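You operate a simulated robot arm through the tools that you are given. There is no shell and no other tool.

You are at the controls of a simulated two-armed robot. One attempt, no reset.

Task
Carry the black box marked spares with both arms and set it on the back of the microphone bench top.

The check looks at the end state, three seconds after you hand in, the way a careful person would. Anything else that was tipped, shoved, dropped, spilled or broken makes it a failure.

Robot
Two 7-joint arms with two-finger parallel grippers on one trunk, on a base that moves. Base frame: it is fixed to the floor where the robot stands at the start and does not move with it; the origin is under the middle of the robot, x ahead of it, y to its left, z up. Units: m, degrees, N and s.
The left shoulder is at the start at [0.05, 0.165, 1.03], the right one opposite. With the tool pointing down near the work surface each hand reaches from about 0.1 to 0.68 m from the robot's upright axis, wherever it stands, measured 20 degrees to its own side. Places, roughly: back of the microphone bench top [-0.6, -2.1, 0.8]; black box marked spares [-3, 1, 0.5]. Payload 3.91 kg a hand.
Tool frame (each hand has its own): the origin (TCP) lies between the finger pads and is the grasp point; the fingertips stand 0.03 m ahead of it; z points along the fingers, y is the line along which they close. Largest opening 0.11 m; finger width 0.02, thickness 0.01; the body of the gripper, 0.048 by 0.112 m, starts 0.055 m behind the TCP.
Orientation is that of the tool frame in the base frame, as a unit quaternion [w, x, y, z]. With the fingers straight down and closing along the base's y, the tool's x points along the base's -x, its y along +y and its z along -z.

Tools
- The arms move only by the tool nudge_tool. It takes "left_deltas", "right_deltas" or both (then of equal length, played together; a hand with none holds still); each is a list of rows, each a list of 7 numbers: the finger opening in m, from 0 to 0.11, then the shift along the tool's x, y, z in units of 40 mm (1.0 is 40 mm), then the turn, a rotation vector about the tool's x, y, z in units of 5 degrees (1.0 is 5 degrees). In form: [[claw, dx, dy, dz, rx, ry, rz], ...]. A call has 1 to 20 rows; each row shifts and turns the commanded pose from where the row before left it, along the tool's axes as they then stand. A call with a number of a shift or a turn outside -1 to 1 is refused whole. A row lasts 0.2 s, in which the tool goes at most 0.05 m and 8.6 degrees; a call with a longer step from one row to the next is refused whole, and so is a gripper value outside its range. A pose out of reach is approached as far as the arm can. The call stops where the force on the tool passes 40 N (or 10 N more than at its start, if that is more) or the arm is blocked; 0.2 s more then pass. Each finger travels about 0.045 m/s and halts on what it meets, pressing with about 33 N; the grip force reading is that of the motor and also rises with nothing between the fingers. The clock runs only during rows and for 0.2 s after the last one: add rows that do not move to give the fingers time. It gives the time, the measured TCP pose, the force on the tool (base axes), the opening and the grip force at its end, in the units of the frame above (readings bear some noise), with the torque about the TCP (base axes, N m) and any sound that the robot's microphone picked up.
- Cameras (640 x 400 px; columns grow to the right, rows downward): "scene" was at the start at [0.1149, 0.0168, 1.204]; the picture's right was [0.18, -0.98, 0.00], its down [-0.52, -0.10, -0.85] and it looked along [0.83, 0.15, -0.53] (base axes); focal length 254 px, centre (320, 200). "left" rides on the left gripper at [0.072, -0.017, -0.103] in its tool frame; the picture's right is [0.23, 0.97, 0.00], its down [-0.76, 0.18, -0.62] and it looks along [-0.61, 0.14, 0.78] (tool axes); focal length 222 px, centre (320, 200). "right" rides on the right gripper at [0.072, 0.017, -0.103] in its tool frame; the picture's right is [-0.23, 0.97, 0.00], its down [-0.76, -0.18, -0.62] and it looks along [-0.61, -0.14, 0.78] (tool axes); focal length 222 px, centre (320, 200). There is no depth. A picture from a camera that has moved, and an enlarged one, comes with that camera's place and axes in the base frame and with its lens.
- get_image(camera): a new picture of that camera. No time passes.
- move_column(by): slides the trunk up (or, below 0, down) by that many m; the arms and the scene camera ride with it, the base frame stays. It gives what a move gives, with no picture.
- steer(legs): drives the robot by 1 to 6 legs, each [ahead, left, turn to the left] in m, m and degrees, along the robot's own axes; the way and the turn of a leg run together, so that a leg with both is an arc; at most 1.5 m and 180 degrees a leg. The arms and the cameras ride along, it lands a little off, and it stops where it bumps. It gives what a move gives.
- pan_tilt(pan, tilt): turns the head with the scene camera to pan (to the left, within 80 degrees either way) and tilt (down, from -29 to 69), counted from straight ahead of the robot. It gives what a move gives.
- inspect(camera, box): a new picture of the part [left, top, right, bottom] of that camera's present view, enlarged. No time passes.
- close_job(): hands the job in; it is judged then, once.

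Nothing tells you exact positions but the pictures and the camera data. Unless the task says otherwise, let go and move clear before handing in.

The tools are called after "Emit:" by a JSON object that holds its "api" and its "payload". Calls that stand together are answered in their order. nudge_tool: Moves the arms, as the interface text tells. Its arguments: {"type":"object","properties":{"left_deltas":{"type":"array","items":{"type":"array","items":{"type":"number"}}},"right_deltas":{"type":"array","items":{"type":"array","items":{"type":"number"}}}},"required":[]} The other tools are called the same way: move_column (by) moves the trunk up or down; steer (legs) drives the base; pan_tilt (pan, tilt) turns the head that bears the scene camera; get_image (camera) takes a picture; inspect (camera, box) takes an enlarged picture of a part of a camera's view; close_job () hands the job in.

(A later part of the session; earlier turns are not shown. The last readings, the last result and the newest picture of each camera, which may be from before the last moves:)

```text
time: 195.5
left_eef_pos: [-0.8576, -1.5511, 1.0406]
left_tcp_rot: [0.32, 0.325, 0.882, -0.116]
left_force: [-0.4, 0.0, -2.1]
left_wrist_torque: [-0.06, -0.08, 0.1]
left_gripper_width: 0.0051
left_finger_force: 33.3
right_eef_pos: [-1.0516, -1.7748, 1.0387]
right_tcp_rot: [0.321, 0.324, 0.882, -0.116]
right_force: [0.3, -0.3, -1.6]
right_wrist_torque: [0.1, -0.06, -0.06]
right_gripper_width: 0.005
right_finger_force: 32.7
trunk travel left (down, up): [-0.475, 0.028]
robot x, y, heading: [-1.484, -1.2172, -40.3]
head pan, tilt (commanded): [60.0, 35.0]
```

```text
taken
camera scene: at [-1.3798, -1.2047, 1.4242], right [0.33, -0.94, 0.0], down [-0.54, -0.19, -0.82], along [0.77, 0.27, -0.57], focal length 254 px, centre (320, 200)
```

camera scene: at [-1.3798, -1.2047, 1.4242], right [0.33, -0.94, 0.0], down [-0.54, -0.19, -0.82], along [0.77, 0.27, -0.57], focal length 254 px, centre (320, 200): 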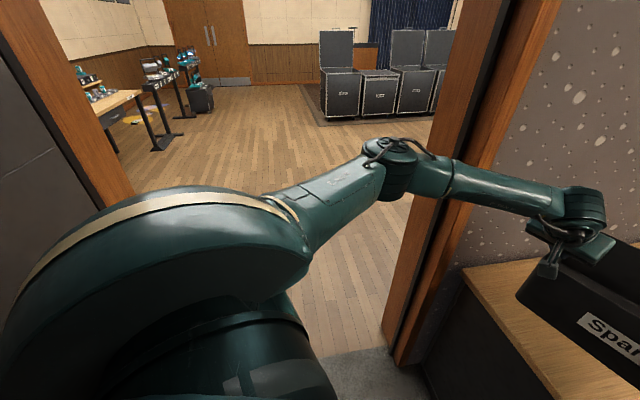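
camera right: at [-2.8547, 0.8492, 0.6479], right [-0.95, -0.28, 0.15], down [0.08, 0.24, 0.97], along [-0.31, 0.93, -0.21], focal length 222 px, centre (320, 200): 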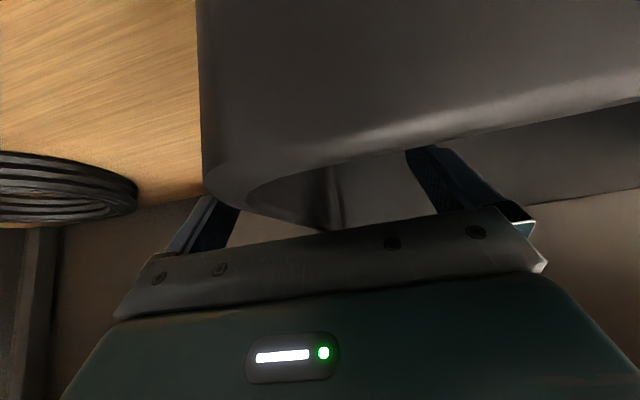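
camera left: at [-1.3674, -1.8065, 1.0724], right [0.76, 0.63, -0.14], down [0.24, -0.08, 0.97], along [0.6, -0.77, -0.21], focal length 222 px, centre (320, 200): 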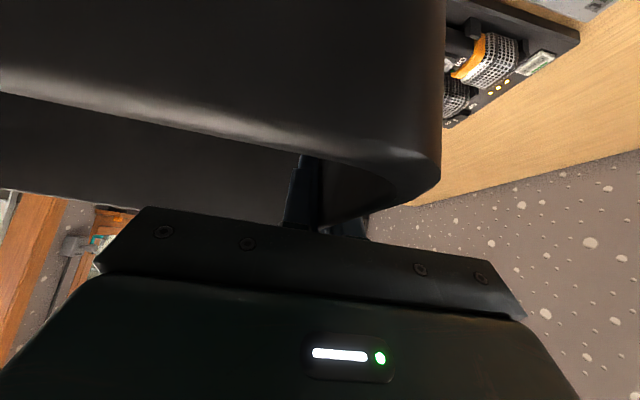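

Alignment looks right: box over the near back part of the bench, left arm clear of the jamb. Driving forward 0.25 m along this heading.

Emit:
{"api": "steer", "payload": {"legs": [[0.15, 0, 0]]}}

Emit:
{"api": "steer", "payload": {"legs": [[0.1, 0, 0]]}}

Emit:
{"api": "pan_tilt", "payload": {"pan": 0, "tilt": 40}}

Emit:
{"api": "get_image", "payload": {"camera": "scene"}}

Emit:
{"api": "pan_tilt", "payload": {"pan": 45, "tilt": 35}}

Emit:
{"api": "get_image", "payload": {"camera": "scene"}}

```text
time: 196.9
left_eef_pos: [-0.747, -1.6471, 1.0391]
left_tcp_rot: [0.319, 0.325, 0.883, -0.115]
left_force: [0.4, -0.4, -2.0]
left_wrist_torque: [-0.03, -0.06, 0.06]
left_gripper_width: 0.0051
left_finger_force: 32.8
right_eef_pos: [-0.9407, -1.8702, 1.0374]
right_tcp_rot: [0.32, 0.324, 0.883, -0.117]
right_force: [0.4, 0.0, -0.7]
right_wrist_torque: [0.17, -0.05, -0.09]
right_gripper_width: 0.0048
right_finger_force: 33.2
trunk travel left (down, up): [-0.475, 0.028]
robot x, y, heading: [-1.3719, -1.3079, -40.4]
head pan, tilt (commanded): [60.0, 35.0]
```

```text
time: 198.1
left_eef_pos: [-0.6721, -1.7135, 1.0399]
left_tcp_rot: [0.319, 0.326, 0.882, -0.116]
left_force: [0.0, -1.1, -2.4]
left_wrist_torque: [-0.05, 0.02, 0.08]
left_gripper_width: 0.0049
left_finger_force: 32.8
right_eef_pos: [-0.8653, -1.935, 1.0376]
right_tcp_rot: [0.32, 0.324, 0.882, -0.116]
right_force: [-0.3, 0.7, -1.4]
right_wrist_torque: [0.1, -0.12, -0.06]
right_gripper_width: 0.005
right_finger_force: 32.7
trunk travel left (down, up): [-0.475, 0.028]
robot x, y, heading: [-1.2985, -1.3722, -40.5]
head pan, tilt (commanded): [60.0, 35.0]
```

```text
time: 199.3
left_eef_pos: [-0.673, -1.7122, 1.0397]
left_tcp_rot: [0.321, 0.325, 0.882, -0.115]
left_force: [0.2, 0.4, -1.6]
left_wrist_torque: [0.0, 0.02, 0.03]
left_gripper_width: 0.0046
left_finger_force: 32.8
right_eef_pos: [-0.8662, -1.9329, 1.0388]
right_tcp_rot: [0.319, 0.325, 0.883, -0.115]
right_force: [-0.4, -0.4, -1.5]
right_wrist_torque: [0.09, -0.13, -0.08]
right_gripper_width: 0.0048
right_finger_force: 32.9
trunk travel left (down, up): [-0.475, 0.028]
robot x, y, heading: [-1.2921, -1.3725, -40.7]
head pan, tilt (commanded): [0.0, 40.0]
```

```text
taken
camera scene: at [-1.2119, -1.4483, 1.4167], right [-0.65, -0.76, 0.0], down [-0.49, 0.42, -0.77], along [0.58, -0.5, -0.64], focal length 254 px, centre (320, 200)
```

scene: 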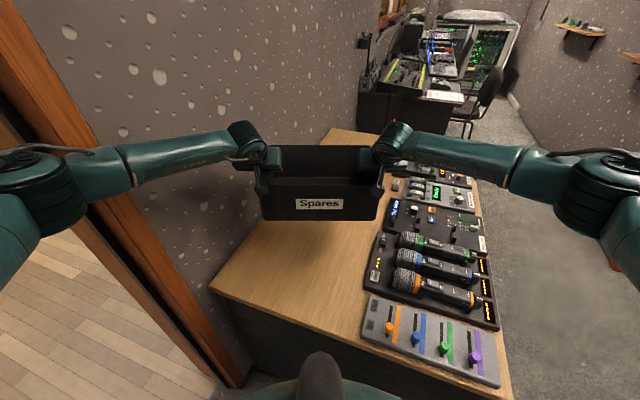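

```text
time: 200.5
left_eef_pos: [-0.6711, -1.7109, 1.0403]
left_tcp_rot: [0.32, 0.326, 0.882, -0.116]
left_force: [-0.1, -0.1, -1.6]
left_wrist_torque: [-0.03, 0.0, 0.01]
left_gripper_width: 0.005
left_finger_force: 33.1
right_eef_pos: [-0.8666, -1.9337, 1.0393]
right_tcp_rot: [0.32, 0.324, 0.883, -0.116]
right_force: [1.0, 0.5, -1.0]
right_wrist_torque: [0.11, -0.09, -0.05]
right_gripper_width: 0.0049
right_finger_force: 33.3
trunk travel left (down, up): [-0.475, 0.028]
robot x, y, heading: [-1.2995, -1.3755, -40.5]
head pan, tilt (commanded): [45.0, 35.0]
```

```text
taken
camera scene: at [-1.1888, -1.3863, 1.4242], right [0.08, -1.0, 0.0], down [-0.57, -0.04, -0.82], along [0.82, 0.06, -0.57], focal length 254 px, centre (320, 200)
```

scene: 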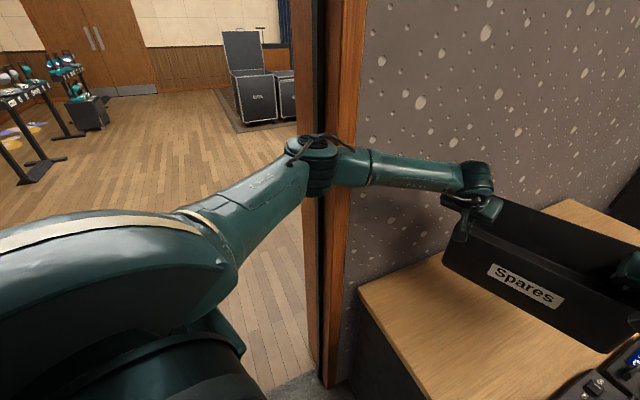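

The box is over the clear back strip (centre ≈ n 0.486, w −2.26). I'll extend both hands 5 cm further and 1.5 cm toward the wall to get it deeper onto the back of the bench.

Emit:
{"api": "nudge_tool", "payload": {"left_deltas": [[0.0, -0.239, 0.094, 0.201, 0, 0, 0], [0.0, -0.239, 0.094, 0.201, 0, 0, 0], [0.0, -0.239, 0.094, 0.201, 0, 0, 0], [0.0, -0.239, 0.094, 0.201, 0, 0, 0], [0.0, 0, 0, 0, 0, 0, 0]], "right_deltas": [[0.0, -0.239, 0.094, 0.201, 0, 0, 0], [0.0, -0.239, 0.094, 0.201, 0, 0, 0], [0.0, -0.239, 0.094, 0.201, 0, 0, 0], [0.0, -0.239, 0.094, 0.201, 0, 0, 0], [0.0, 0, 0, 0, 0, 0, 0]]}}

Emit:
{"api": "pan_tilt", "payload": {"pan": 0, "tilt": 40}}

Emit:
{"api": "get_image", "payload": {"camera": "scene"}}

Emit:
{"api": "get_image", "payload": {"camera": "left"}}

Emit:
{"api": "get_image", "payload": {"camera": "right"}}

```text
time: 201.7
left_eef_pos: [-0.6234, -1.7316, 1.0398]
left_tcp_rot: [0.32, 0.326, 0.882, -0.116]
left_force: [-0.6, 0.1, -0.1]
left_wrist_torque: [-0.01, 0.16, 0.16]
left_gripper_width: 0.0048
left_finger_force: 32.9
right_eef_pos: [-0.8173, -1.9549, 1.0388]
right_tcp_rot: [0.321, 0.324, 0.883, -0.116]
right_force: [1.0, 1.8, -2.6]
right_wrist_torque: [-0.17, 0.0, -0.1]
right_gripper_width: 0.0049
right_finger_force: 32.4
trunk travel left (down, up): [-0.475, 0.028]
robot x, y, heading: [-1.2949, -1.3731, -40.5]
head pan, tilt (commanded): [45.0, 35.0]
```

```text
time: 202.8
left_eef_pos: [-0.6238, -1.7323, 1.0397]
left_tcp_rot: [0.32, 0.326, 0.882, -0.117]
left_force: [-2.2, -2.1, 0.7]
left_wrist_torque: [-0.03, 0.27, 0.05]
left_gripper_width: 0.0049
left_finger_force: 33.4
right_eef_pos: [-0.818, -1.9543, 1.0382]
right_tcp_rot: [0.32, 0.324, 0.883, -0.116]
right_force: [2.2, 0.5, -3.1]
right_wrist_torque: [-0.31, 0.1, -0.22]
right_gripper_width: 0.0049
right_finger_force: 33.2
trunk travel left (down, up): [-0.475, 0.028]
robot x, y, heading: [-1.2977, -1.3729, -40.5]
head pan, tilt (commanded): [0.0, 40.0]
```

```text
taken
camera scene: at [-1.2118, -1.4483, 1.4167], right [-0.65, -0.76, 0.0], down [-0.49, 0.42, -0.77], along [0.58, -0.5, -0.64], focal length 254 px, centre (320, 200)
```

scene: 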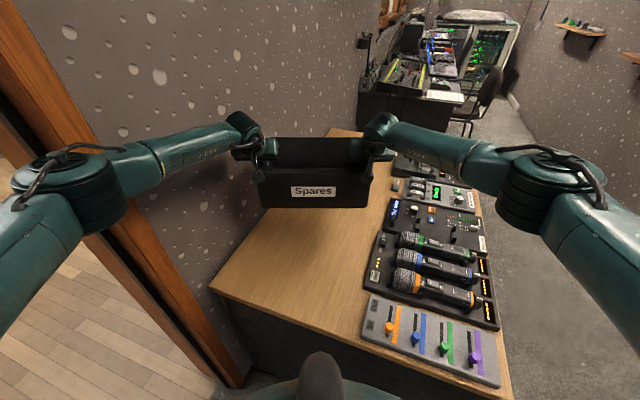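

```text
taken
camera left: at [-0.7279, -1.6649, 1.0719], right [0.5, 0.85, -0.14], down [0.26, 0.01, 0.97], along [0.83, -0.52, -0.21], focal length 222 px, centre (320, 200)
```

left: 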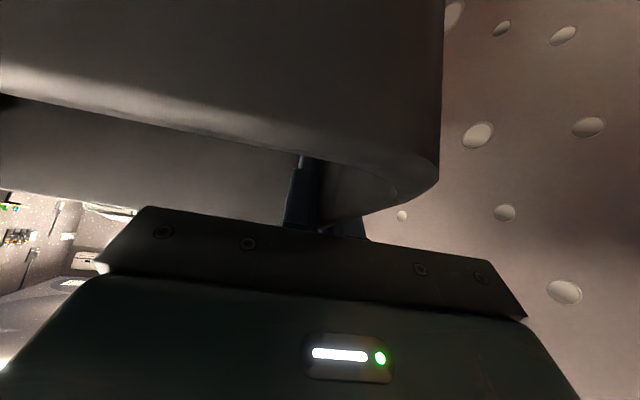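

```text
taken
camera right: at [-0.9002, -1.8636, 1.0715], right [0.76, 0.63, 0.15], down [0.03, -0.26, 0.97], along [0.65, -0.73, -0.21], focal length 222 px, centre (320, 200)
```

right: 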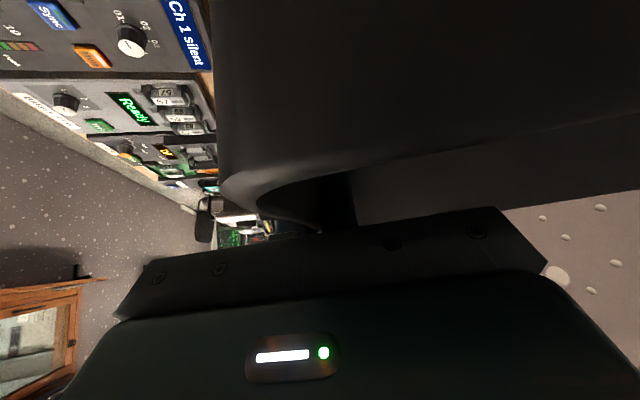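

The box hovers over the clear back strip, ~4 cm from both wall and mic racks. Lowering with the trunk, most of the way first.

Emit:
{"api": "move_column", "payload": {"by": -0.14}}

Emit:
{"api": "get_image", "payload": {"camera": "scene"}}

Emit:
{"api": "inspect", "payload": {"camera": "scene", "box": [200, 120, 440, 270]}}

Emit:
{"api": "get_image", "payload": {"camera": "right"}}

Emit:
{"api": "get_image", "payload": {"camera": "left"}}

```text
time: 204.5
left_eef_pos: [-0.6254, -1.7305, 0.8999]
left_tcp_rot: [0.32, 0.325, 0.882, -0.116]
left_force: [-2.8, -1.7, 1.2]
left_wrist_torque: [-0.22, 0.14, 0.06]
left_gripper_width: 0.0048
left_finger_force: 32.8
right_eef_pos: [-0.819, -1.9541, 0.8983]
right_tcp_rot: [0.321, 0.324, 0.883, -0.116]
right_force: [2.1, 1.5, -3.9]
right_wrist_torque: [-0.21, 0.24, -0.26]
right_gripper_width: 0.0046
right_finger_force: 32.5
trunk travel left (down, up): [-0.335, 0.168]
robot x, y, heading: [-1.2963, -1.3774, -40.4]
head pan, tilt (commanded): [0.0, 40.0]
```

```text
taken
camera scene: at [-1.2121, -1.4482, 1.2767], right [-0.65, -0.76, 0.0], down [-0.49, 0.42, -0.77], along [0.58, -0.5, -0.64], focal length 254 px, centre (320, 200)
```

scene: 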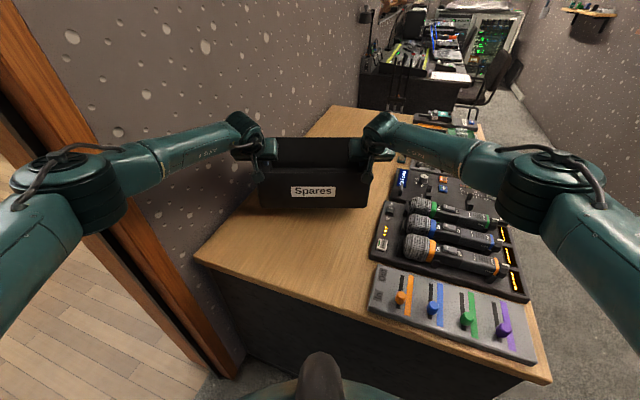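

```text
2.67 times, centred on (320, 195) of scene
camera zoom: at [-1.2121, -1.4482, 1.2767], right [-0.65, -0.76, 0.0], down [-0.49, 0.42, -0.77], along [0.58, -0.5, -0.64], focal length 677 px, centre (320, 213)
```

zoom: 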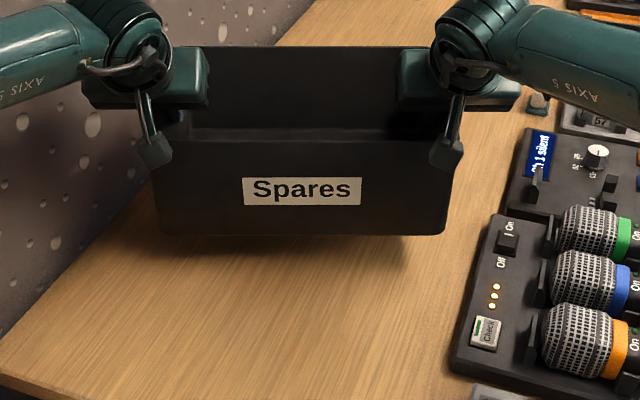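

```text
taken
camera right: at [-0.9003, -1.8635, 0.9317], right [0.76, 0.63, 0.15], down [0.03, -0.26, 0.97], along [0.65, -0.73, -0.21], focal length 222 px, centre (320, 200)
```

right: 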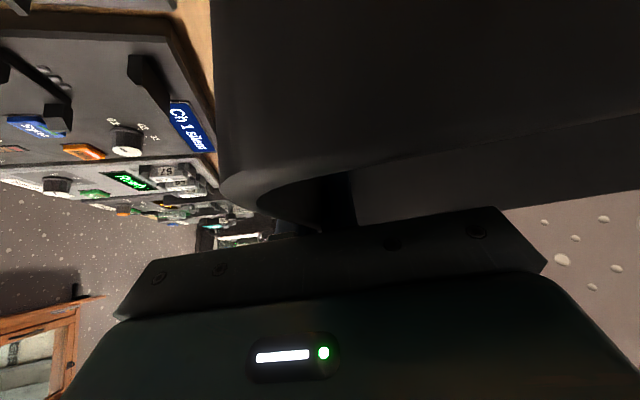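

```text
taken
camera left: at [-0.728, -1.6648, 0.9321], right [0.5, 0.85, -0.14], down [0.25, 0.01, 0.97], along [0.83, -0.52, -0.21], focal length 222 px, centre (320, 200)
```

left: 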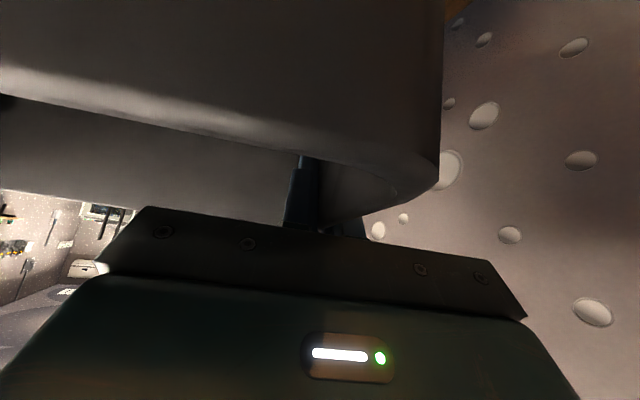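

Emit:
{"api": "move_column", "payload": {"by": -0.03}}

Emit:
{"api": "inspect", "payload": {"camera": "scene", "box": [200, 120, 440, 270]}}

```text
time: 205.2
left_eef_pos: [-0.6237, -1.7305, 0.8685]
left_tcp_rot: [0.32, 0.326, 0.882, -0.116]
left_force: [-3.4, -1.6, 0.5]
left_wrist_torque: [-0.24, 0.06, 0.0]
left_gripper_width: 0.0048
left_finger_force: 33.5
right_eef_pos: [-0.8176, -1.9541, 0.8691]
right_tcp_rot: [0.321, 0.324, 0.883, -0.116]
right_force: [2.3, 1.3, -4.2]
right_wrist_torque: [-0.15, 0.22, -0.3]
right_gripper_width: 0.0047
right_finger_force: 32.6
trunk travel left (down, up): [-0.305, 0.198]
robot x, y, heading: [-1.2985, -1.3768, -40.5]
head pan, tilt (commanded): [0.0, 40.0]
```

```text
2.67 times, centred on (320, 195) of scene
camera zoom: at [-1.2122, -1.4481, 1.2467], right [-0.65, -0.76, 0.0], down [-0.49, 0.42, -0.77], along [0.58, -0.5, -0.64], focal length 677 px, centre (320, 213)
```

zoom: 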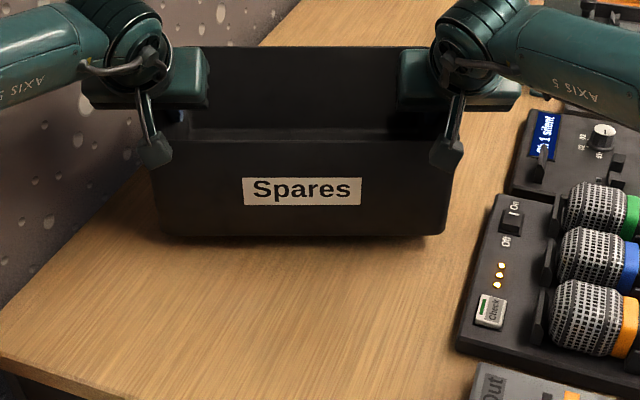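

Emit:
{"api": "move_column", "payload": {"by": -0.012}}

Emit:
{"api": "move_column", "payload": {"by": -0.006}}

Emit:
{"api": "inspect", "payload": {"camera": "scene", "box": [200, 120, 440, 270]}}

```text
time: 205.8
left_eef_pos: [-0.6235, -1.7318, 0.8579]
left_tcp_rot: [0.32, 0.326, 0.882, -0.116]
left_force: [-2.7, -2.9, 0.4]
left_wrist_torque: [-0.22, 0.12, 0.02]
left_gripper_width: 0.0051
left_finger_force: 33.5
right_eef_pos: [-0.8173, -1.9535, 0.8565]
right_tcp_rot: [0.32, 0.325, 0.883, -0.116]
right_force: [3.7, 1.8, -3.0]
right_wrist_torque: [-0.22, 0.26, -0.28]
right_gripper_width: 0.005
right_finger_force: 33.2
trunk travel left (down, up): [-0.293, 0.21]
robot x, y, heading: [-1.2974, -1.3715, -40.4]
head pan, tilt (commanded): [0.0, 40.0]
```

```text
time: 206.4
left_eef_pos: [-0.6238, -1.7321, 0.8513]
left_tcp_rot: [0.321, 0.325, 0.882, -0.116]
left_force: [-2.8, -2.4, 0.7]
left_wrist_torque: [-0.26, 0.09, 0.01]
left_gripper_width: 0.0045
left_finger_force: 32.6
right_eef_pos: [-0.8179, -1.9536, 0.85]
right_tcp_rot: [0.32, 0.325, 0.882, -0.117]
right_force: [2.6, 2.7, -2.9]
right_wrist_torque: [-0.21, 0.31, -0.25]
right_gripper_width: 0.0049
right_finger_force: 32.7
trunk travel left (down, up): [-0.287, 0.216]
robot x, y, heading: [-1.2907, -1.3746, -40.6]
head pan, tilt (commanded): [0.0, 40.0]
```

```text
2.67 times, centred on (320, 195) of scene
camera zoom: at [-1.2121, -1.4482, 1.2286], right [-0.65, -0.76, 0.0], down [-0.49, 0.42, -0.77], along [0.58, -0.5, -0.64], focal length 677 px, centre (320, 213)
```

zoom: 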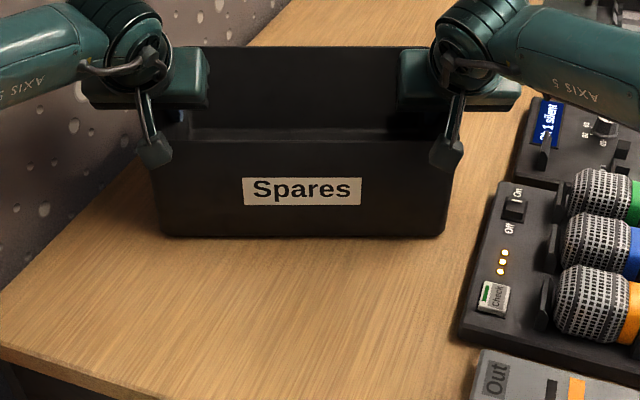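

Emit:
{"api": "move_column", "payload": {"by": -0.005}}

Emit:
{"api": "move_column", "payload": {"by": -0.004}}

Emit:
{"api": "inspect", "payload": {"camera": "scene", "box": [240, 170, 400, 270]}}

```text
time: 206.9
left_eef_pos: [-0.6242, -1.7326, 0.8475]
left_tcp_rot: [0.32, 0.325, 0.882, -0.116]
left_force: [-4.0, -4.0, 0.5]
left_wrist_torque: [-0.38, -0.03, 0.06]
left_gripper_width: 0.0049
left_finger_force: 33.5
right_eef_pos: [-0.8187, -1.954, 0.846]
right_tcp_rot: [0.32, 0.323, 0.883, -0.116]
right_force: [4.5, 1.7, -4.0]
right_wrist_torque: [-0.22, 0.33, -0.28]
right_gripper_width: 0.0051
right_finger_force: 33.1
trunk travel left (down, up): [-0.282, 0.221]
robot x, y, heading: [-1.2971, -1.3723, -40.6]
head pan, tilt (commanded): [0.0, 40.0]
```

```text
time: 207.4
left_eef_pos: [-0.6243, -1.7314, 0.8465]
left_tcp_rot: [0.323, 0.326, 0.881, -0.118]
left_force: [-1.6, -3.9, 9.2]
left_wrist_torque: [0.29, 0.8, 0.03]
left_gripper_width: 0.0045
left_finger_force: 32.6
right_eef_pos: [-0.8185, -1.9525, 0.8452]
right_tcp_rot: [0.323, 0.325, 0.881, -0.118]
right_force: [5.4, 1.3, 9.9]
right_wrist_torque: [0.2, 1.45, -0.53]
right_gripper_width: 0.0048
right_finger_force: 32.7
trunk travel left (down, up): [-0.278, 0.225]
robot x, y, heading: [-1.2975, -1.3741, -40.3]
head pan, tilt (commanded): [0.0, 40.0]
```

```text
4.00 times, centred on (320, 220) of scene
camera zoom: at [-1.2134, -1.4469, 1.2203], right [-0.65, -0.76, 0.0], down [-0.49, 0.42, -0.77], along [0.58, -0.5, -0.64], focal length 1015 px, centre (320, 120)
```

zoom: 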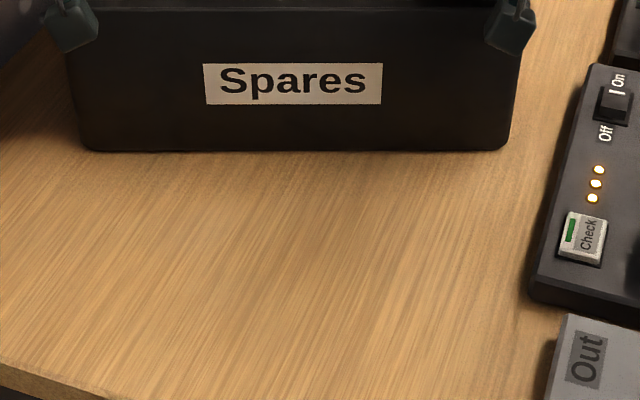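

The box has touched down (about 9–10 N upward on each hand). Easing up a hair, then opening the fingers to 5 cm.

Emit:
{"api": "move_column", "payload": {"by": 0.002}}

Emit:
{"api": "nudge_tool", "payload": {"left_deltas": [[0.05, 0, 0, 0, 0, 0, 0], [0.05, 0, 0, 0, 0, 0, 0], [0.05, 0, 0, 0, 0, 0, 0], [0.05, 0, 0, 0, 0, 0, 0], [0.05, 0, 0, 0, 0, 0, 0]], "right_deltas": [[0.05, 0, 0, 0, 0, 0, 0], [0.05, 0, 0, 0, 0, 0, 0], [0.05, 0, 0, 0, 0, 0, 0], [0.05, 0, 0, 0, 0, 0, 0], [0.05, 0, 0, 0, 0, 0, 0]]}}

Emit:
{"api": "inspect", "payload": {"camera": "scene", "box": [200, 110, 440, 270]}}

Emit:
{"api": "get_image", "payload": {"camera": "left"}}

Emit:
{"api": "get_image", "payload": {"camera": "right"}}

```text
time: 207.9
left_eef_pos: [-0.6242, -1.7302, 0.8453]
left_tcp_rot: [0.321, 0.325, 0.882, -0.116]
left_force: [-1.8, -3.8, 8.7]
left_wrist_torque: [-0.4, 0.22, 0.06]
left_gripper_width: 0.0051
left_finger_force: 33.2
right_eef_pos: [-0.8187, -1.9534, 0.8449]
right_tcp_rot: [0.321, 0.324, 0.882, -0.117]
right_force: [8.6, -0.9, 8.1]
right_wrist_torque: [-0.12, 0.92, -0.45]
right_gripper_width: 0.0047
right_finger_force: 33.2
trunk travel left (down, up): [-0.28, 0.223]
robot x, y, heading: [-1.2985, -1.3727, -40.5]
head pan, tilt (commanded): [0.0, 40.0]
```

```text
time: 209.2
left_eef_pos: [-0.6239, -1.7305, 0.8451]
left_tcp_rot: [0.321, 0.326, 0.882, -0.116]
left_force: [0.9, -0.2, -0.5]
left_wrist_torque: [0.02, 0.02, 0.0]
left_gripper_width: 0.0502
left_finger_force: 0.1
right_eef_pos: [-0.8176, -1.9542, 0.8435]
right_tcp_rot: [0.32, 0.324, 0.883, -0.116]
right_force: [-0.7, 0.1, 0.5]
right_wrist_torque: [-0.01, 0.03, 0.0]
right_gripper_width: 0.0501
right_finger_force: 0.0
trunk travel left (down, up): [-0.28, 0.223]
robot x, y, heading: [-1.2967, -1.3737, -40.6]
head pan, tilt (commanded): [0.0, 40.0]
```

```text
2.50 times, centred on (320, 190) of scene
camera zoom: at [-1.2123, -1.4481, 1.2217], right [-0.65, -0.76, 0.0], down [-0.49, 0.42, -0.77], along [0.58, -0.5, -0.64], focal length 634 px, centre (320, 225)
```

zoom: 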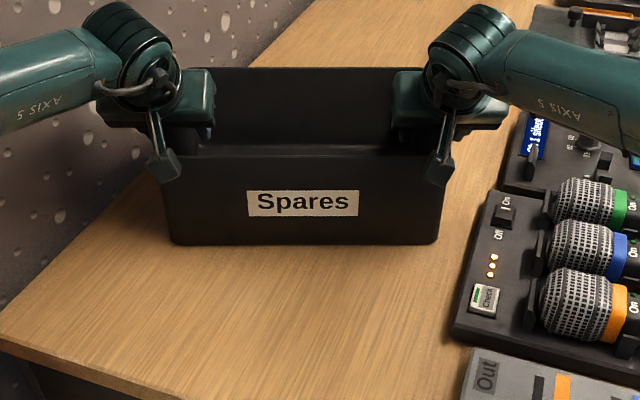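

```text
taken
camera left: at [-0.728, -1.6645, 0.8771], right [0.5, 0.86, -0.14], down [0.25, 0.01, 0.97], along [0.83, -0.52, -0.21], focal length 222 px, centre (320, 200)
```

left: 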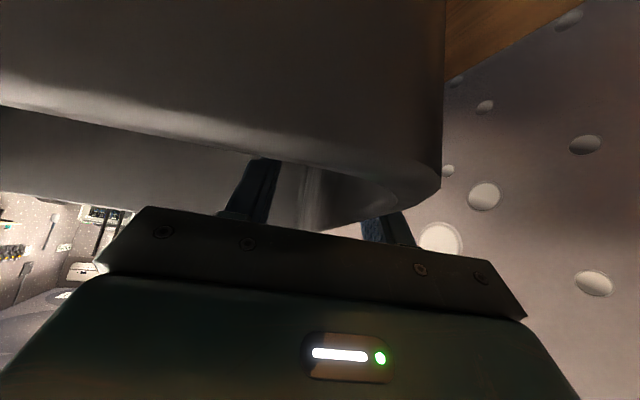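

```text
taken
camera right: at [-0.9005, -1.8635, 0.8766], right [0.76, 0.63, 0.15], down [0.03, -0.26, 0.97], along [0.65, -0.73, -0.21], focal length 222 px, centre (320, 200)
```

right: 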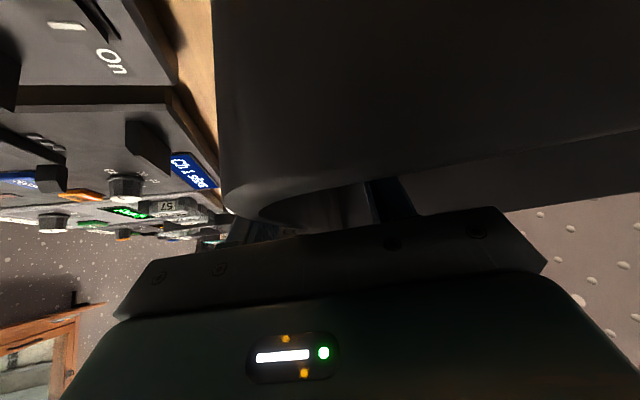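

Released cleanly with no residual forces; the box sits flat on the bench. Raising the hands straight up with the trunk.

Emit:
{"api": "move_column", "payload": {"by": 0.05}}

Emit:
{"api": "move_column", "payload": {"by": 0.12}}

Emit:
{"api": "get_image", "payload": {"camera": "scene"}}

```text
time: 210.1
left_eef_pos: [-0.6245, -1.7322, 0.8954]
left_tcp_rot: [0.32, 0.326, 0.882, -0.117]
left_force: [0.4, 0.5, -1.3]
left_wrist_torque: [0.01, 0.02, 0.04]
left_gripper_width: 0.05
left_finger_force: 0.0
right_eef_pos: [-0.8179, -1.9535, 0.8933]
right_tcp_rot: [0.321, 0.324, 0.882, -0.117]
right_force: [-0.3, 0.1, 0.5]
right_wrist_torque: [0.0, -0.01, -0.03]
right_gripper_width: 0.05
right_finger_force: 0.0
trunk travel left (down, up): [-0.33, 0.173]
robot x, y, heading: [-1.3001, -1.3737, -40.2]
head pan, tilt (commanded): [0.0, 40.0]
```

```text
time: 211.6
left_eef_pos: [-0.6242, -1.7323, 1.0132]
left_tcp_rot: [0.319, 0.326, 0.882, -0.116]
left_force: [0.4, 0.4, -0.5]
left_wrist_torque: [0.0, 0.0, 0.02]
left_gripper_width: 0.0499
left_finger_force: 0.1
right_eef_pos: [-0.8183, -1.9539, 1.0135]
right_tcp_rot: [0.32, 0.324, 0.882, -0.116]
right_force: [0.7, 0.6, 0.3]
right_wrist_torque: [-0.02, -0.02, -0.01]
right_gripper_width: 0.0502
right_finger_force: 0.1
trunk travel left (down, up): [-0.45, 0.053]
robot x, y, heading: [-1.3025, -1.3704, -40.4]
head pan, tilt (commanded): [0.0, 40.0]
```

```text
taken
camera scene: at [-1.2121, -1.4482, 1.3916], right [-0.65, -0.76, 0.0], down [-0.49, 0.42, -0.77], along [0.58, -0.5, -0.64], focal length 254 px, centre (320, 200)
```

scene: 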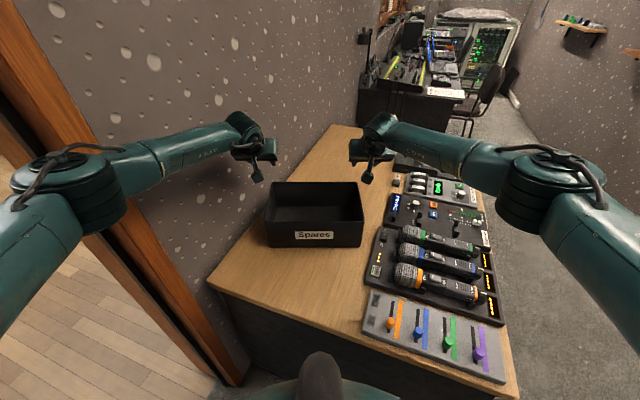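

The box is on the bench's back strip but toward the near end and yawed ~20°. To centre and square it better, I'll use the left hand (fingers spread) as a pusher: first retract both hands at height and turn the left one parallel to the bench.

Emit:
{"api": "nudge_tool", "payload": {"left_deltas": [[0.11, 0.571, -0.232, -0.479, 0, 0, 0], [0.11, 0.571, -0.232, -0.479, 0, 0, 0], [0.11, 0.571, -0.232, -0.479, 0, 0, 0], [0.11, 0.571, -0.232, -0.479, 0, 0, 0], [0.11, 0.571, -0.232, -0.479, 0, 0, 0], [0.11, 0.571, -0.232, -0.479, 0, 0, 0], [0.11, 0.571, -0.232, -0.479, 0, 0, 0], [0.11, 0, 0, 0, 0.643, 0, 0.766], [0.11, 0, 0, 0, 0.643, 0, 0.766], [0.11, 0, 0, 0, 0.643, 0, 0.766], [0.11, 0, 0, 0, 0.643, 0, 0.766]], "right_deltas": [[0.05, 0.415, 0, -0.672, 0, 0, 0], [0.05, 0.415, 0, -0.672, 0, 0, 0], [0.05, 0.415, 0, -0.672, 0, 0, 0], [0.05, 0.415, 0, -0.672, 0, 0, 0], [0.05, 0, 0, 0, 0, 0, 0], [0.05, 0, 0, 0, 0, 0, 0], [0.05, 0, 0, 0, 0, 0, 0], [0.05, 0, 0, 0, 0, 0, 0], [0.05, 0, 0, 0, 0, 0, 0], [0.05, 0, 0, 0, 0, 0, 0], [0.05, 0, 0, 0, 0, 0, 0]]}}

Emit:
{"api": "get_image", "payload": {"camera": "scene"}}

```text
time: 214.0
left_eef_pos: [-0.8253, -1.6444, 1.0153]
left_tcp_rot: [0.294, 0.474, 0.813, -0.171]
left_force: [-0.7, -0.9, 0.5]
left_wrist_torque: [-0.01, 0.01, 0.02]
left_gripper_width: 0.11
left_finger_force: 0.1
right_eef_pos: [-0.9104, -1.876, 1.0522]
right_tcp_rot: [0.32, 0.324, 0.882, -0.116]
right_force: [-0.2, 0.4, 0.7]
right_wrist_torque: [-0.02, 0.01, 0.0]
right_gripper_width: 0.0502
right_finger_force: 0.1
trunk travel left (down, up): [-0.45, 0.053]
robot x, y, heading: [-1.2923, -1.3766, -40.5]
head pan, tilt (commanded): [0.0, 40.0]
```

```text
taken
camera scene: at [-1.2122, -1.4479, 1.3917], right [-0.65, -0.76, 0.0], down [-0.49, 0.42, -0.77], along [0.58, -0.5, -0.64], focal length 254 px, centre (320, 200)
```

scene: 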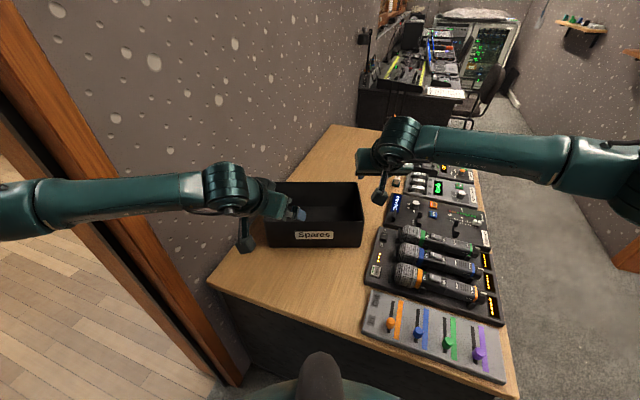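

Emit:
{"api": "inspect", "payload": {"camera": "scene", "box": [200, 120, 420, 300]}}

Emit:
{"api": "pan_tilt", "payload": {"pan": 55, "tilt": 35}}

Emit:
{"api": "get_image", "payload": {"camera": "scene"}}

```text
2.22 times, centred on (310, 210) of scene
camera zoom: at [-1.2122, -1.4479, 1.3917], right [-0.65, -0.76, 0.0], down [-0.49, 0.42, -0.77], along [0.58, -0.5, -0.64], focal length 564 px, centre (342, 178)
```

zoom: 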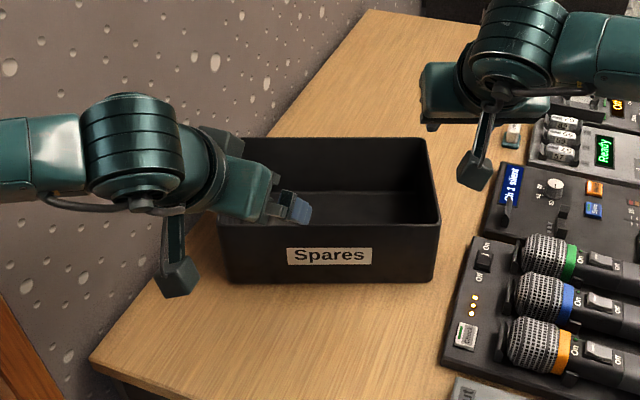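

```text
time: 215.2
left_eef_pos: [-0.8254, -1.6454, 1.0149]
left_tcp_rot: [0.295, 0.473, 0.813, -0.17]
left_force: [0.2, -0.2, 0.9]
left_wrist_torque: [-0.04, -0.01, 0.01]
left_gripper_width: 0.1101
left_finger_force: 0.0
right_eef_pos: [-0.911, -1.8755, 1.054]
right_tcp_rot: [0.32, 0.325, 0.882, -0.117]
right_force: [0.5, 0.7, 0.4]
right_wrist_torque: [-0.04, -0.02, -0.01]
right_gripper_width: 0.0503
right_finger_force: 0.1
trunk travel left (down, up): [-0.45, 0.053]
robot x, y, heading: [-1.2952, -1.3754, -40.3]
head pan, tilt (commanded): [55.0, 35.0]
```

```text
taken
camera scene: at [-1.1916, -1.3709, 1.3992], right [0.25, -0.97, 0.0], down [-0.56, -0.14, -0.82], along [0.79, 0.2, -0.57], focal length 254 px, centre (320, 200)
```

scene: 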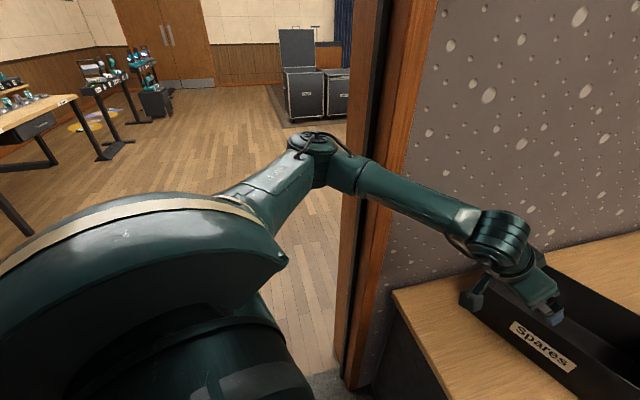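

Everything clear. Lowering: trunk 10 cm, then the left hand another 11 cm to just above the bench surface, in front of the box's near wall.

Emit:
{"api": "pan_tilt", "payload": {"pan": 0, "tilt": 40}}

Emit:
{"api": "move_column", "payload": {"by": -0.1}}

Emit:
{"api": "nudge_tool", "payload": {"left_deltas": [[0.11, 0.45, 0, 0.536, 0, 0, 0], [0.11, 0.45, 0, 0.536, 0, 0, 0], [0.11, 0.45, 0, 0.536, 0, 0, 0], [0.11, 0.45, 0, 0.536, 0, 0, 0]]}}

Emit:
{"api": "get_image", "payload": {"camera": "scene"}}

Emit:
{"api": "get_image", "payload": {"camera": "left"}}

```text
time: 216.4
left_eef_pos: [-0.8264, -1.6437, 1.0166]
left_tcp_rot: [0.294, 0.474, 0.813, -0.17]
left_force: [-0.5, -0.1, 0.1]
left_wrist_torque: [0.02, 0.01, 0.03]
left_gripper_width: 0.1099
left_finger_force: 0.0
right_eef_pos: [-0.9104, -1.8749, 1.054]
right_tcp_rot: [0.319, 0.325, 0.883, -0.116]
right_force: [-0.2, -0.8, 0.6]
right_wrist_torque: [0.03, 0.02, 0.01]
right_gripper_width: 0.0501
right_finger_force: 0.1
trunk travel left (down, up): [-0.45, 0.053]
robot x, y, heading: [-1.2927, -1.3719, -40.5]
head pan, tilt (commanded): [0.0, 40.0]
```

```text
time: 217.8
left_eef_pos: [-0.8264, -1.644, 0.9156]
left_tcp_rot: [0.295, 0.473, 0.813, -0.17]
left_force: [0.2, 0.5, -0.2]
left_wrist_torque: [0.0, -0.02, 0.01]
left_gripper_width: 0.11
left_finger_force: 0.0
right_eef_pos: [-0.9103, -1.8765, 0.9533]
right_tcp_rot: [0.321, 0.325, 0.882, -0.117]
right_force: [-0.7, 0.5, -0.4]
right_wrist_torque: [0.01, 0.0, 0.01]
right_gripper_width: 0.0501
right_finger_force: 0.1
trunk travel left (down, up): [-0.35, 0.153]
robot x, y, heading: [-1.2962, -1.3728, -40.7]
head pan, tilt (commanded): [0.0, 40.0]
```

```text
time: 218.8
left_eef_pos: [-0.8269, -1.6448, 0.8027]
left_tcp_rot: [0.294, 0.474, 0.813, -0.17]
left_force: [-0.6, -0.5, 0.4]
left_wrist_torque: [-0.01, 0.0, 0.0]
left_gripper_width: 0.1099
left_finger_force: 0.1
right_eef_pos: [-0.9111, -1.8762, 0.953]
right_tcp_rot: [0.32, 0.325, 0.882, -0.116]
right_force: [-0.5, -0.7, 0.7]
right_wrist_torque: [0.01, -0.01, 0.01]
right_gripper_width: 0.05
right_finger_force: 0.0
trunk travel left (down, up): [-0.35, 0.153]
robot x, y, heading: [-1.2973, -1.3746, -40.7]
head pan, tilt (commanded): [0.0, 40.0]
```

```text
taken
camera scene: at [-1.2122, -1.4481, 1.2917], right [-0.65, -0.76, 0.0], down [-0.49, 0.42, -0.77], along [0.58, -0.5, -0.64], focal length 254 px, centre (320, 200)
```

scene: 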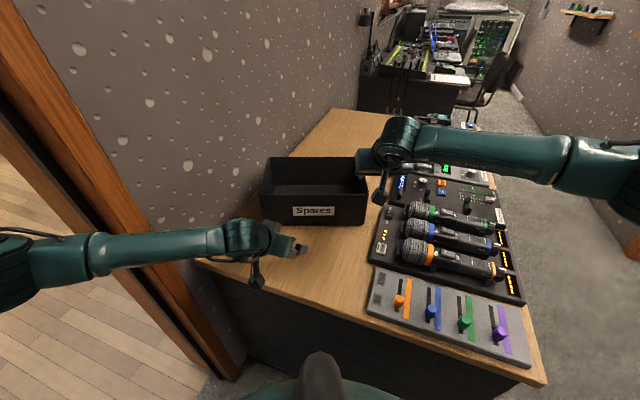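

```text
taken
camera left: at [-0.9017, -1.5465, 0.8352], right [0.76, 0.63, -0.14], down [0.25, -0.08, 0.97], along [0.6, -0.77, -0.21], focal length 222 px, centre (320, 200)
```

left: 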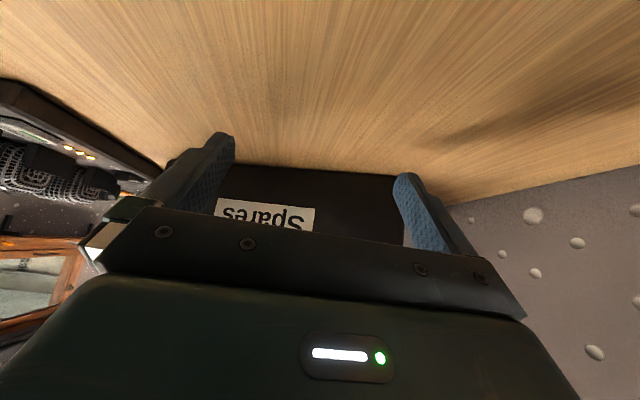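

The left hand is low in front of the box. Pushing gently along the bench, 8 cm first.

Emit:
{"api": "nudge_tool", "payload": {"left_deltas": [[0.11, -0.383, 0, 0.3215, 0, 0, 0], [0.11, -0.383, 0, 0.3215, 0, 0, 0], [0.11, -0.383, 0, 0.3215, 0, 0, 0], [0.11, -0.383, 0, 0.3215, 0, 0, 0]]}}

Emit:
{"api": "get_image", "payload": {"camera": "scene"}}

Emit:
{"api": "get_image", "payload": {"camera": "left"}}

```text
time: 219.8
left_eef_pos: [-0.7865, -1.7157, 0.8031]
left_tcp_rot: [0.296, 0.473, 0.812, -0.17]
left_force: [0.6, -0.7, -0.4]
left_wrist_torque: [0.01, 0.02, -0.02]
left_gripper_width: 0.1101
left_finger_force: 0.0
right_eef_pos: [-0.9097, -1.8758, 0.9531]
right_tcp_rot: [0.319, 0.326, 0.882, -0.117]
right_force: [0.4, 0.6, -0.2]
right_wrist_torque: [0.01, 0.01, -0.02]
right_gripper_width: 0.0501
right_finger_force: 0.0
trunk travel left (down, up): [-0.35, 0.153]
robot x, y, heading: [-1.2955, -1.3737, -40.7]
head pan, tilt (commanded): [0.0, 40.0]
```

```text
taken
camera scene: at [-1.2124, -1.4482, 1.2917], right [-0.65, -0.76, 0.0], down [-0.49, 0.42, -0.77], along [0.58, -0.5, -0.64], focal length 254 px, centre (320, 200)
```

scene: 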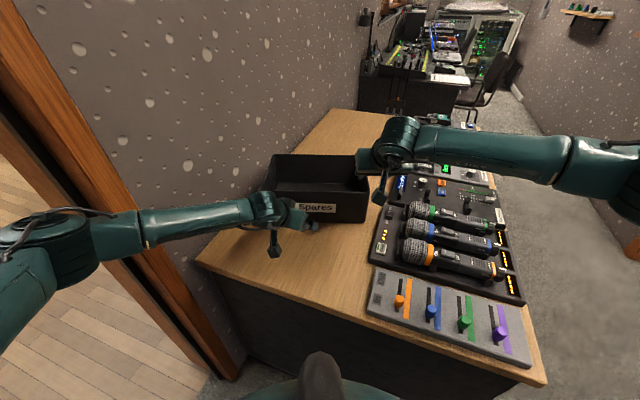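

```text
taken
camera left: at [-0.8606, -1.6164, 0.8361], right [0.76, 0.63, -0.14], down [0.24, -0.08, 0.97], along [0.6, -0.77, -0.21], focal length 222 px, centre (320, 200)
```

left: 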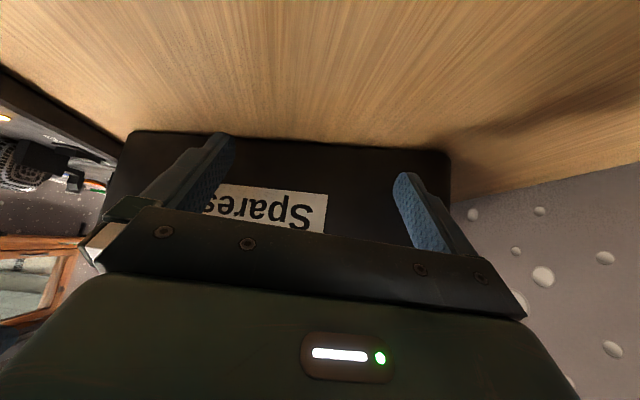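

Contact made; the box is starting to square up. Continuing 6 cm.

Emit:
{"api": "nudge_tool", "payload": {"left_deltas": [[0.11, -0.383, 0, 0.3215, 0, 0, 0], [0.11, -0.383, 0, 0.3215, 0, 0, 0], [0.11, -0.383, 0, 0.3215, 0, 0, 0]]}}

Emit:
{"api": "get_image", "payload": {"camera": "scene"}}

Emit:
{"api": "inspect", "payload": {"camera": "scene", "box": [200, 110, 440, 270]}}

Emit:
{"api": "get_image", "payload": {"camera": "left"}}

```text
time: 220.6
left_eef_pos: [-0.7567, -1.7676, 0.8033]
left_tcp_rot: [0.295, 0.473, 0.813, -0.17]
left_force: [-0.2, -0.3, 0.6]
left_wrist_torque: [0.03, -0.02, 0.01]
left_gripper_width: 0.1102
left_finger_force: 0.0
right_eef_pos: [-0.911, -1.8762, 0.9534]
right_tcp_rot: [0.319, 0.325, 0.882, -0.117]
right_force: [0.5, 0.4, -0.2]
right_wrist_torque: [-0.01, 0.0, 0.02]
right_gripper_width: 0.0503
right_finger_force: 0.1
trunk travel left (down, up): [-0.35, 0.153]
robot x, y, heading: [-1.2977, -1.3738, -40.2]
head pan, tilt (commanded): [0.0, 40.0]
```

```text
taken
camera scene: at [-1.2124, -1.4482, 1.2917], right [-0.65, -0.76, 0.0], down [-0.49, 0.42, -0.77], along [0.58, -0.5, -0.64], focal length 254 px, centre (320, 200)
```

scene: 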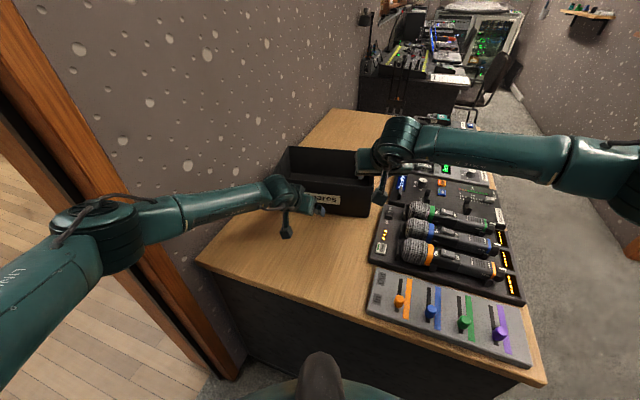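

```text
2.50 times, centred on (320, 190) of scene
camera zoom: at [-1.2124, -1.4482, 1.2917], right [-0.65, -0.76, 0.0], down [-0.49, 0.42, -0.77], along [0.58, -0.5, -0.64], focal length 634 px, centre (320, 225)
```

zoom: 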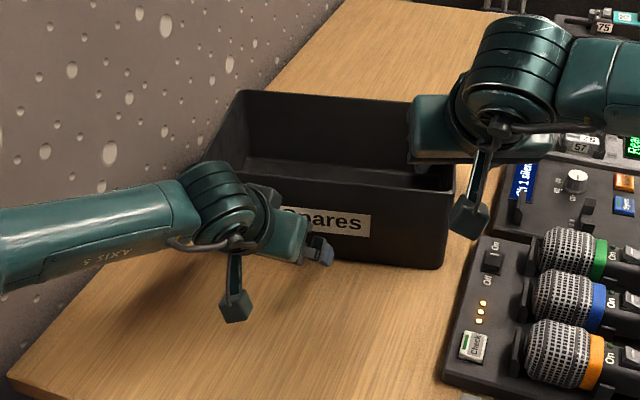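

```text
taken
camera left: at [-0.8313, -1.6683, 0.8359], right [0.76, 0.63, -0.14], down [0.25, -0.08, 0.97], along [0.6, -0.77, -0.21], focal length 222 px, centre (320, 200)
```

left: 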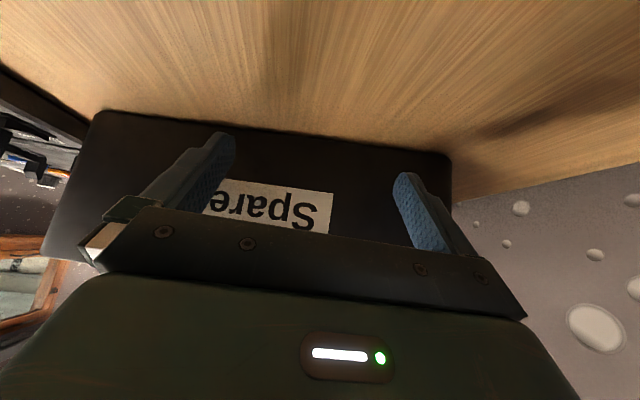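

The box is rotating square (now ~11° left of bench axis) and moving along; gaps to rack and wall still fine. Another 6 cm.

Emit:
{"api": "nudge_tool", "payload": {"left_deltas": [[0.11, -0.383, 0, 0.3215, 0, 0, 0], [0.11, -0.383, 0, 0.3215, 0, 0, 0], [0.11, -0.383, 0, 0.3215, 0, 0, 0]]}}

Emit:
{"api": "inspect", "payload": {"camera": "scene", "box": [200, 110, 440, 270]}}

Emit:
{"api": "get_image", "payload": {"camera": "left"}}

```text
time: 221.4
left_eef_pos: [-0.7272, -1.8197, 0.8025]
left_tcp_rot: [0.296, 0.474, 0.811, -0.172]
left_force: [0.4, -0.3, -0.4]
left_wrist_torque: [-0.02, 0.01, 0.0]
left_gripper_width: 0.11
left_finger_force: 0.1
right_eef_pos: [-0.911, -1.8763, 0.9532]
right_tcp_rot: [0.32, 0.325, 0.882, -0.117]
right_force: [-0.2, -0.7, 0.0]
right_wrist_torque: [0.06, 0.0, 0.02]
right_gripper_width: 0.05
right_finger_force: 0.1
trunk travel left (down, up): [-0.35, 0.153]
robot x, y, heading: [-1.3, -1.3744, -40.4]
head pan, tilt (commanded): [0.0, 40.0]
```

```text
2.50 times, centred on (320, 190) of scene
camera zoom: at [-1.2128, -1.4484, 1.2917], right [-0.65, -0.76, 0.0], down [-0.49, 0.42, -0.77], along [0.58, -0.5, -0.64], focal length 634 px, centre (320, 225)
```

zoom: 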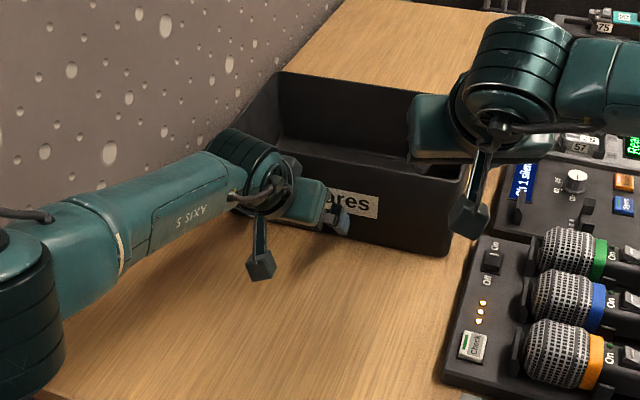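

```text
taken
camera left: at [-0.8016, -1.7208, 0.8356], right [0.76, 0.63, -0.14], down [0.24, -0.08, 0.97], along [0.6, -0.77, -0.21], focal length 222 px, centre (320, 200)
```

left: 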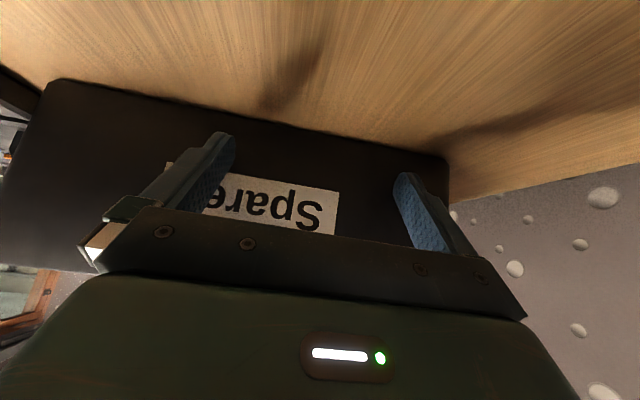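

The box is now nearly parallel to the bench (≈2° off), centred about n 0.48, w −2.42. One last 4 cm push, biased slightly toward the wall.

Emit:
{"api": "nudge_tool", "payload": {"left_deltas": [[0.11, -0.383, 0.12, 0.3215, 0, 0, 0], [0.11, -0.383, 0.12, 0.3215, 0, 0, 0]]}}

Emit:
{"api": "inspect", "payload": {"camera": "scene", "box": [200, 110, 440, 270]}}

Emit:
{"api": "get_image", "payload": {"camera": "left"}}

```text
time: 222.0
left_eef_pos: [-0.7225, -1.8229, 0.8086]
left_tcp_rot: [0.295, 0.473, 0.813, -0.17]
left_force: [0.7, 0.5, 0.5]
left_wrist_torque: [-0.02, -0.01, 0.0]
left_gripper_width: 0.1099
left_finger_force: 0.1
left hand out of reach, approached as far as the arm can: row 1, 2
right_eef_pos: [-0.9106, -1.8773, 0.954]
right_tcp_rot: [0.32, 0.326, 0.882, -0.117]
right_force: [-0.5, -0.3, -0.3]
right_wrist_torque: [0.01, -0.01, 0.03]
right_gripper_width: 0.0501
right_finger_force: 0.1
trunk travel left (down, up): [-0.35, 0.153]
robot x, y, heading: [-1.2913, -1.3777, -40.4]
head pan, tilt (commanded): [0.0, 40.0]
```

```text
2.50 times, centred on (320, 190) of scene
camera zoom: at [-1.2123, -1.4481, 1.2917], right [-0.65, -0.76, 0.0], down [-0.49, 0.42, -0.77], along [0.58, -0.5, -0.64], focal length 634 px, centre (320, 225)
```

zoom: 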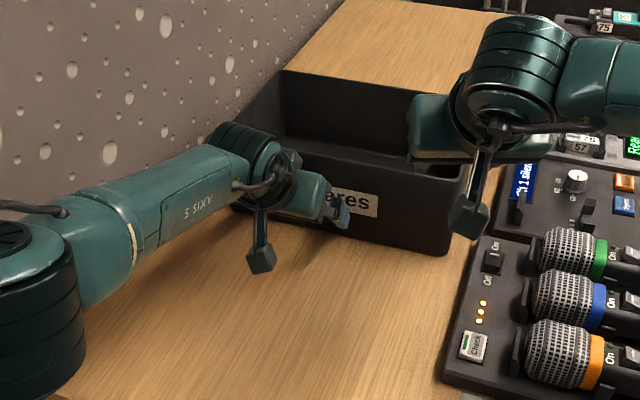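

```text
taken
camera left: at [-0.7981, -1.7239, 0.8414], right [0.76, 0.63, -0.14], down [0.24, -0.08, 0.97], along [0.6, -0.77, -0.21], focal length 222 px, centre (320, 200)
```

left: 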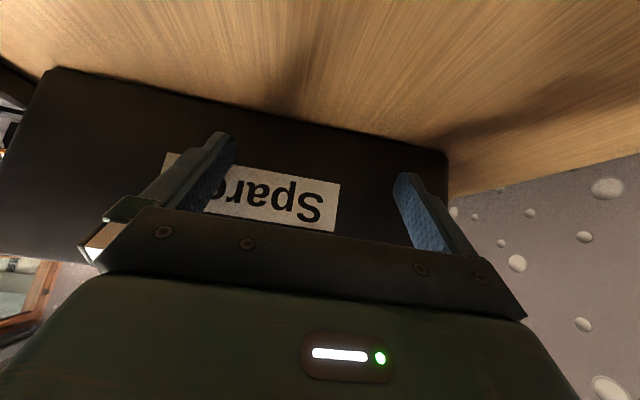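

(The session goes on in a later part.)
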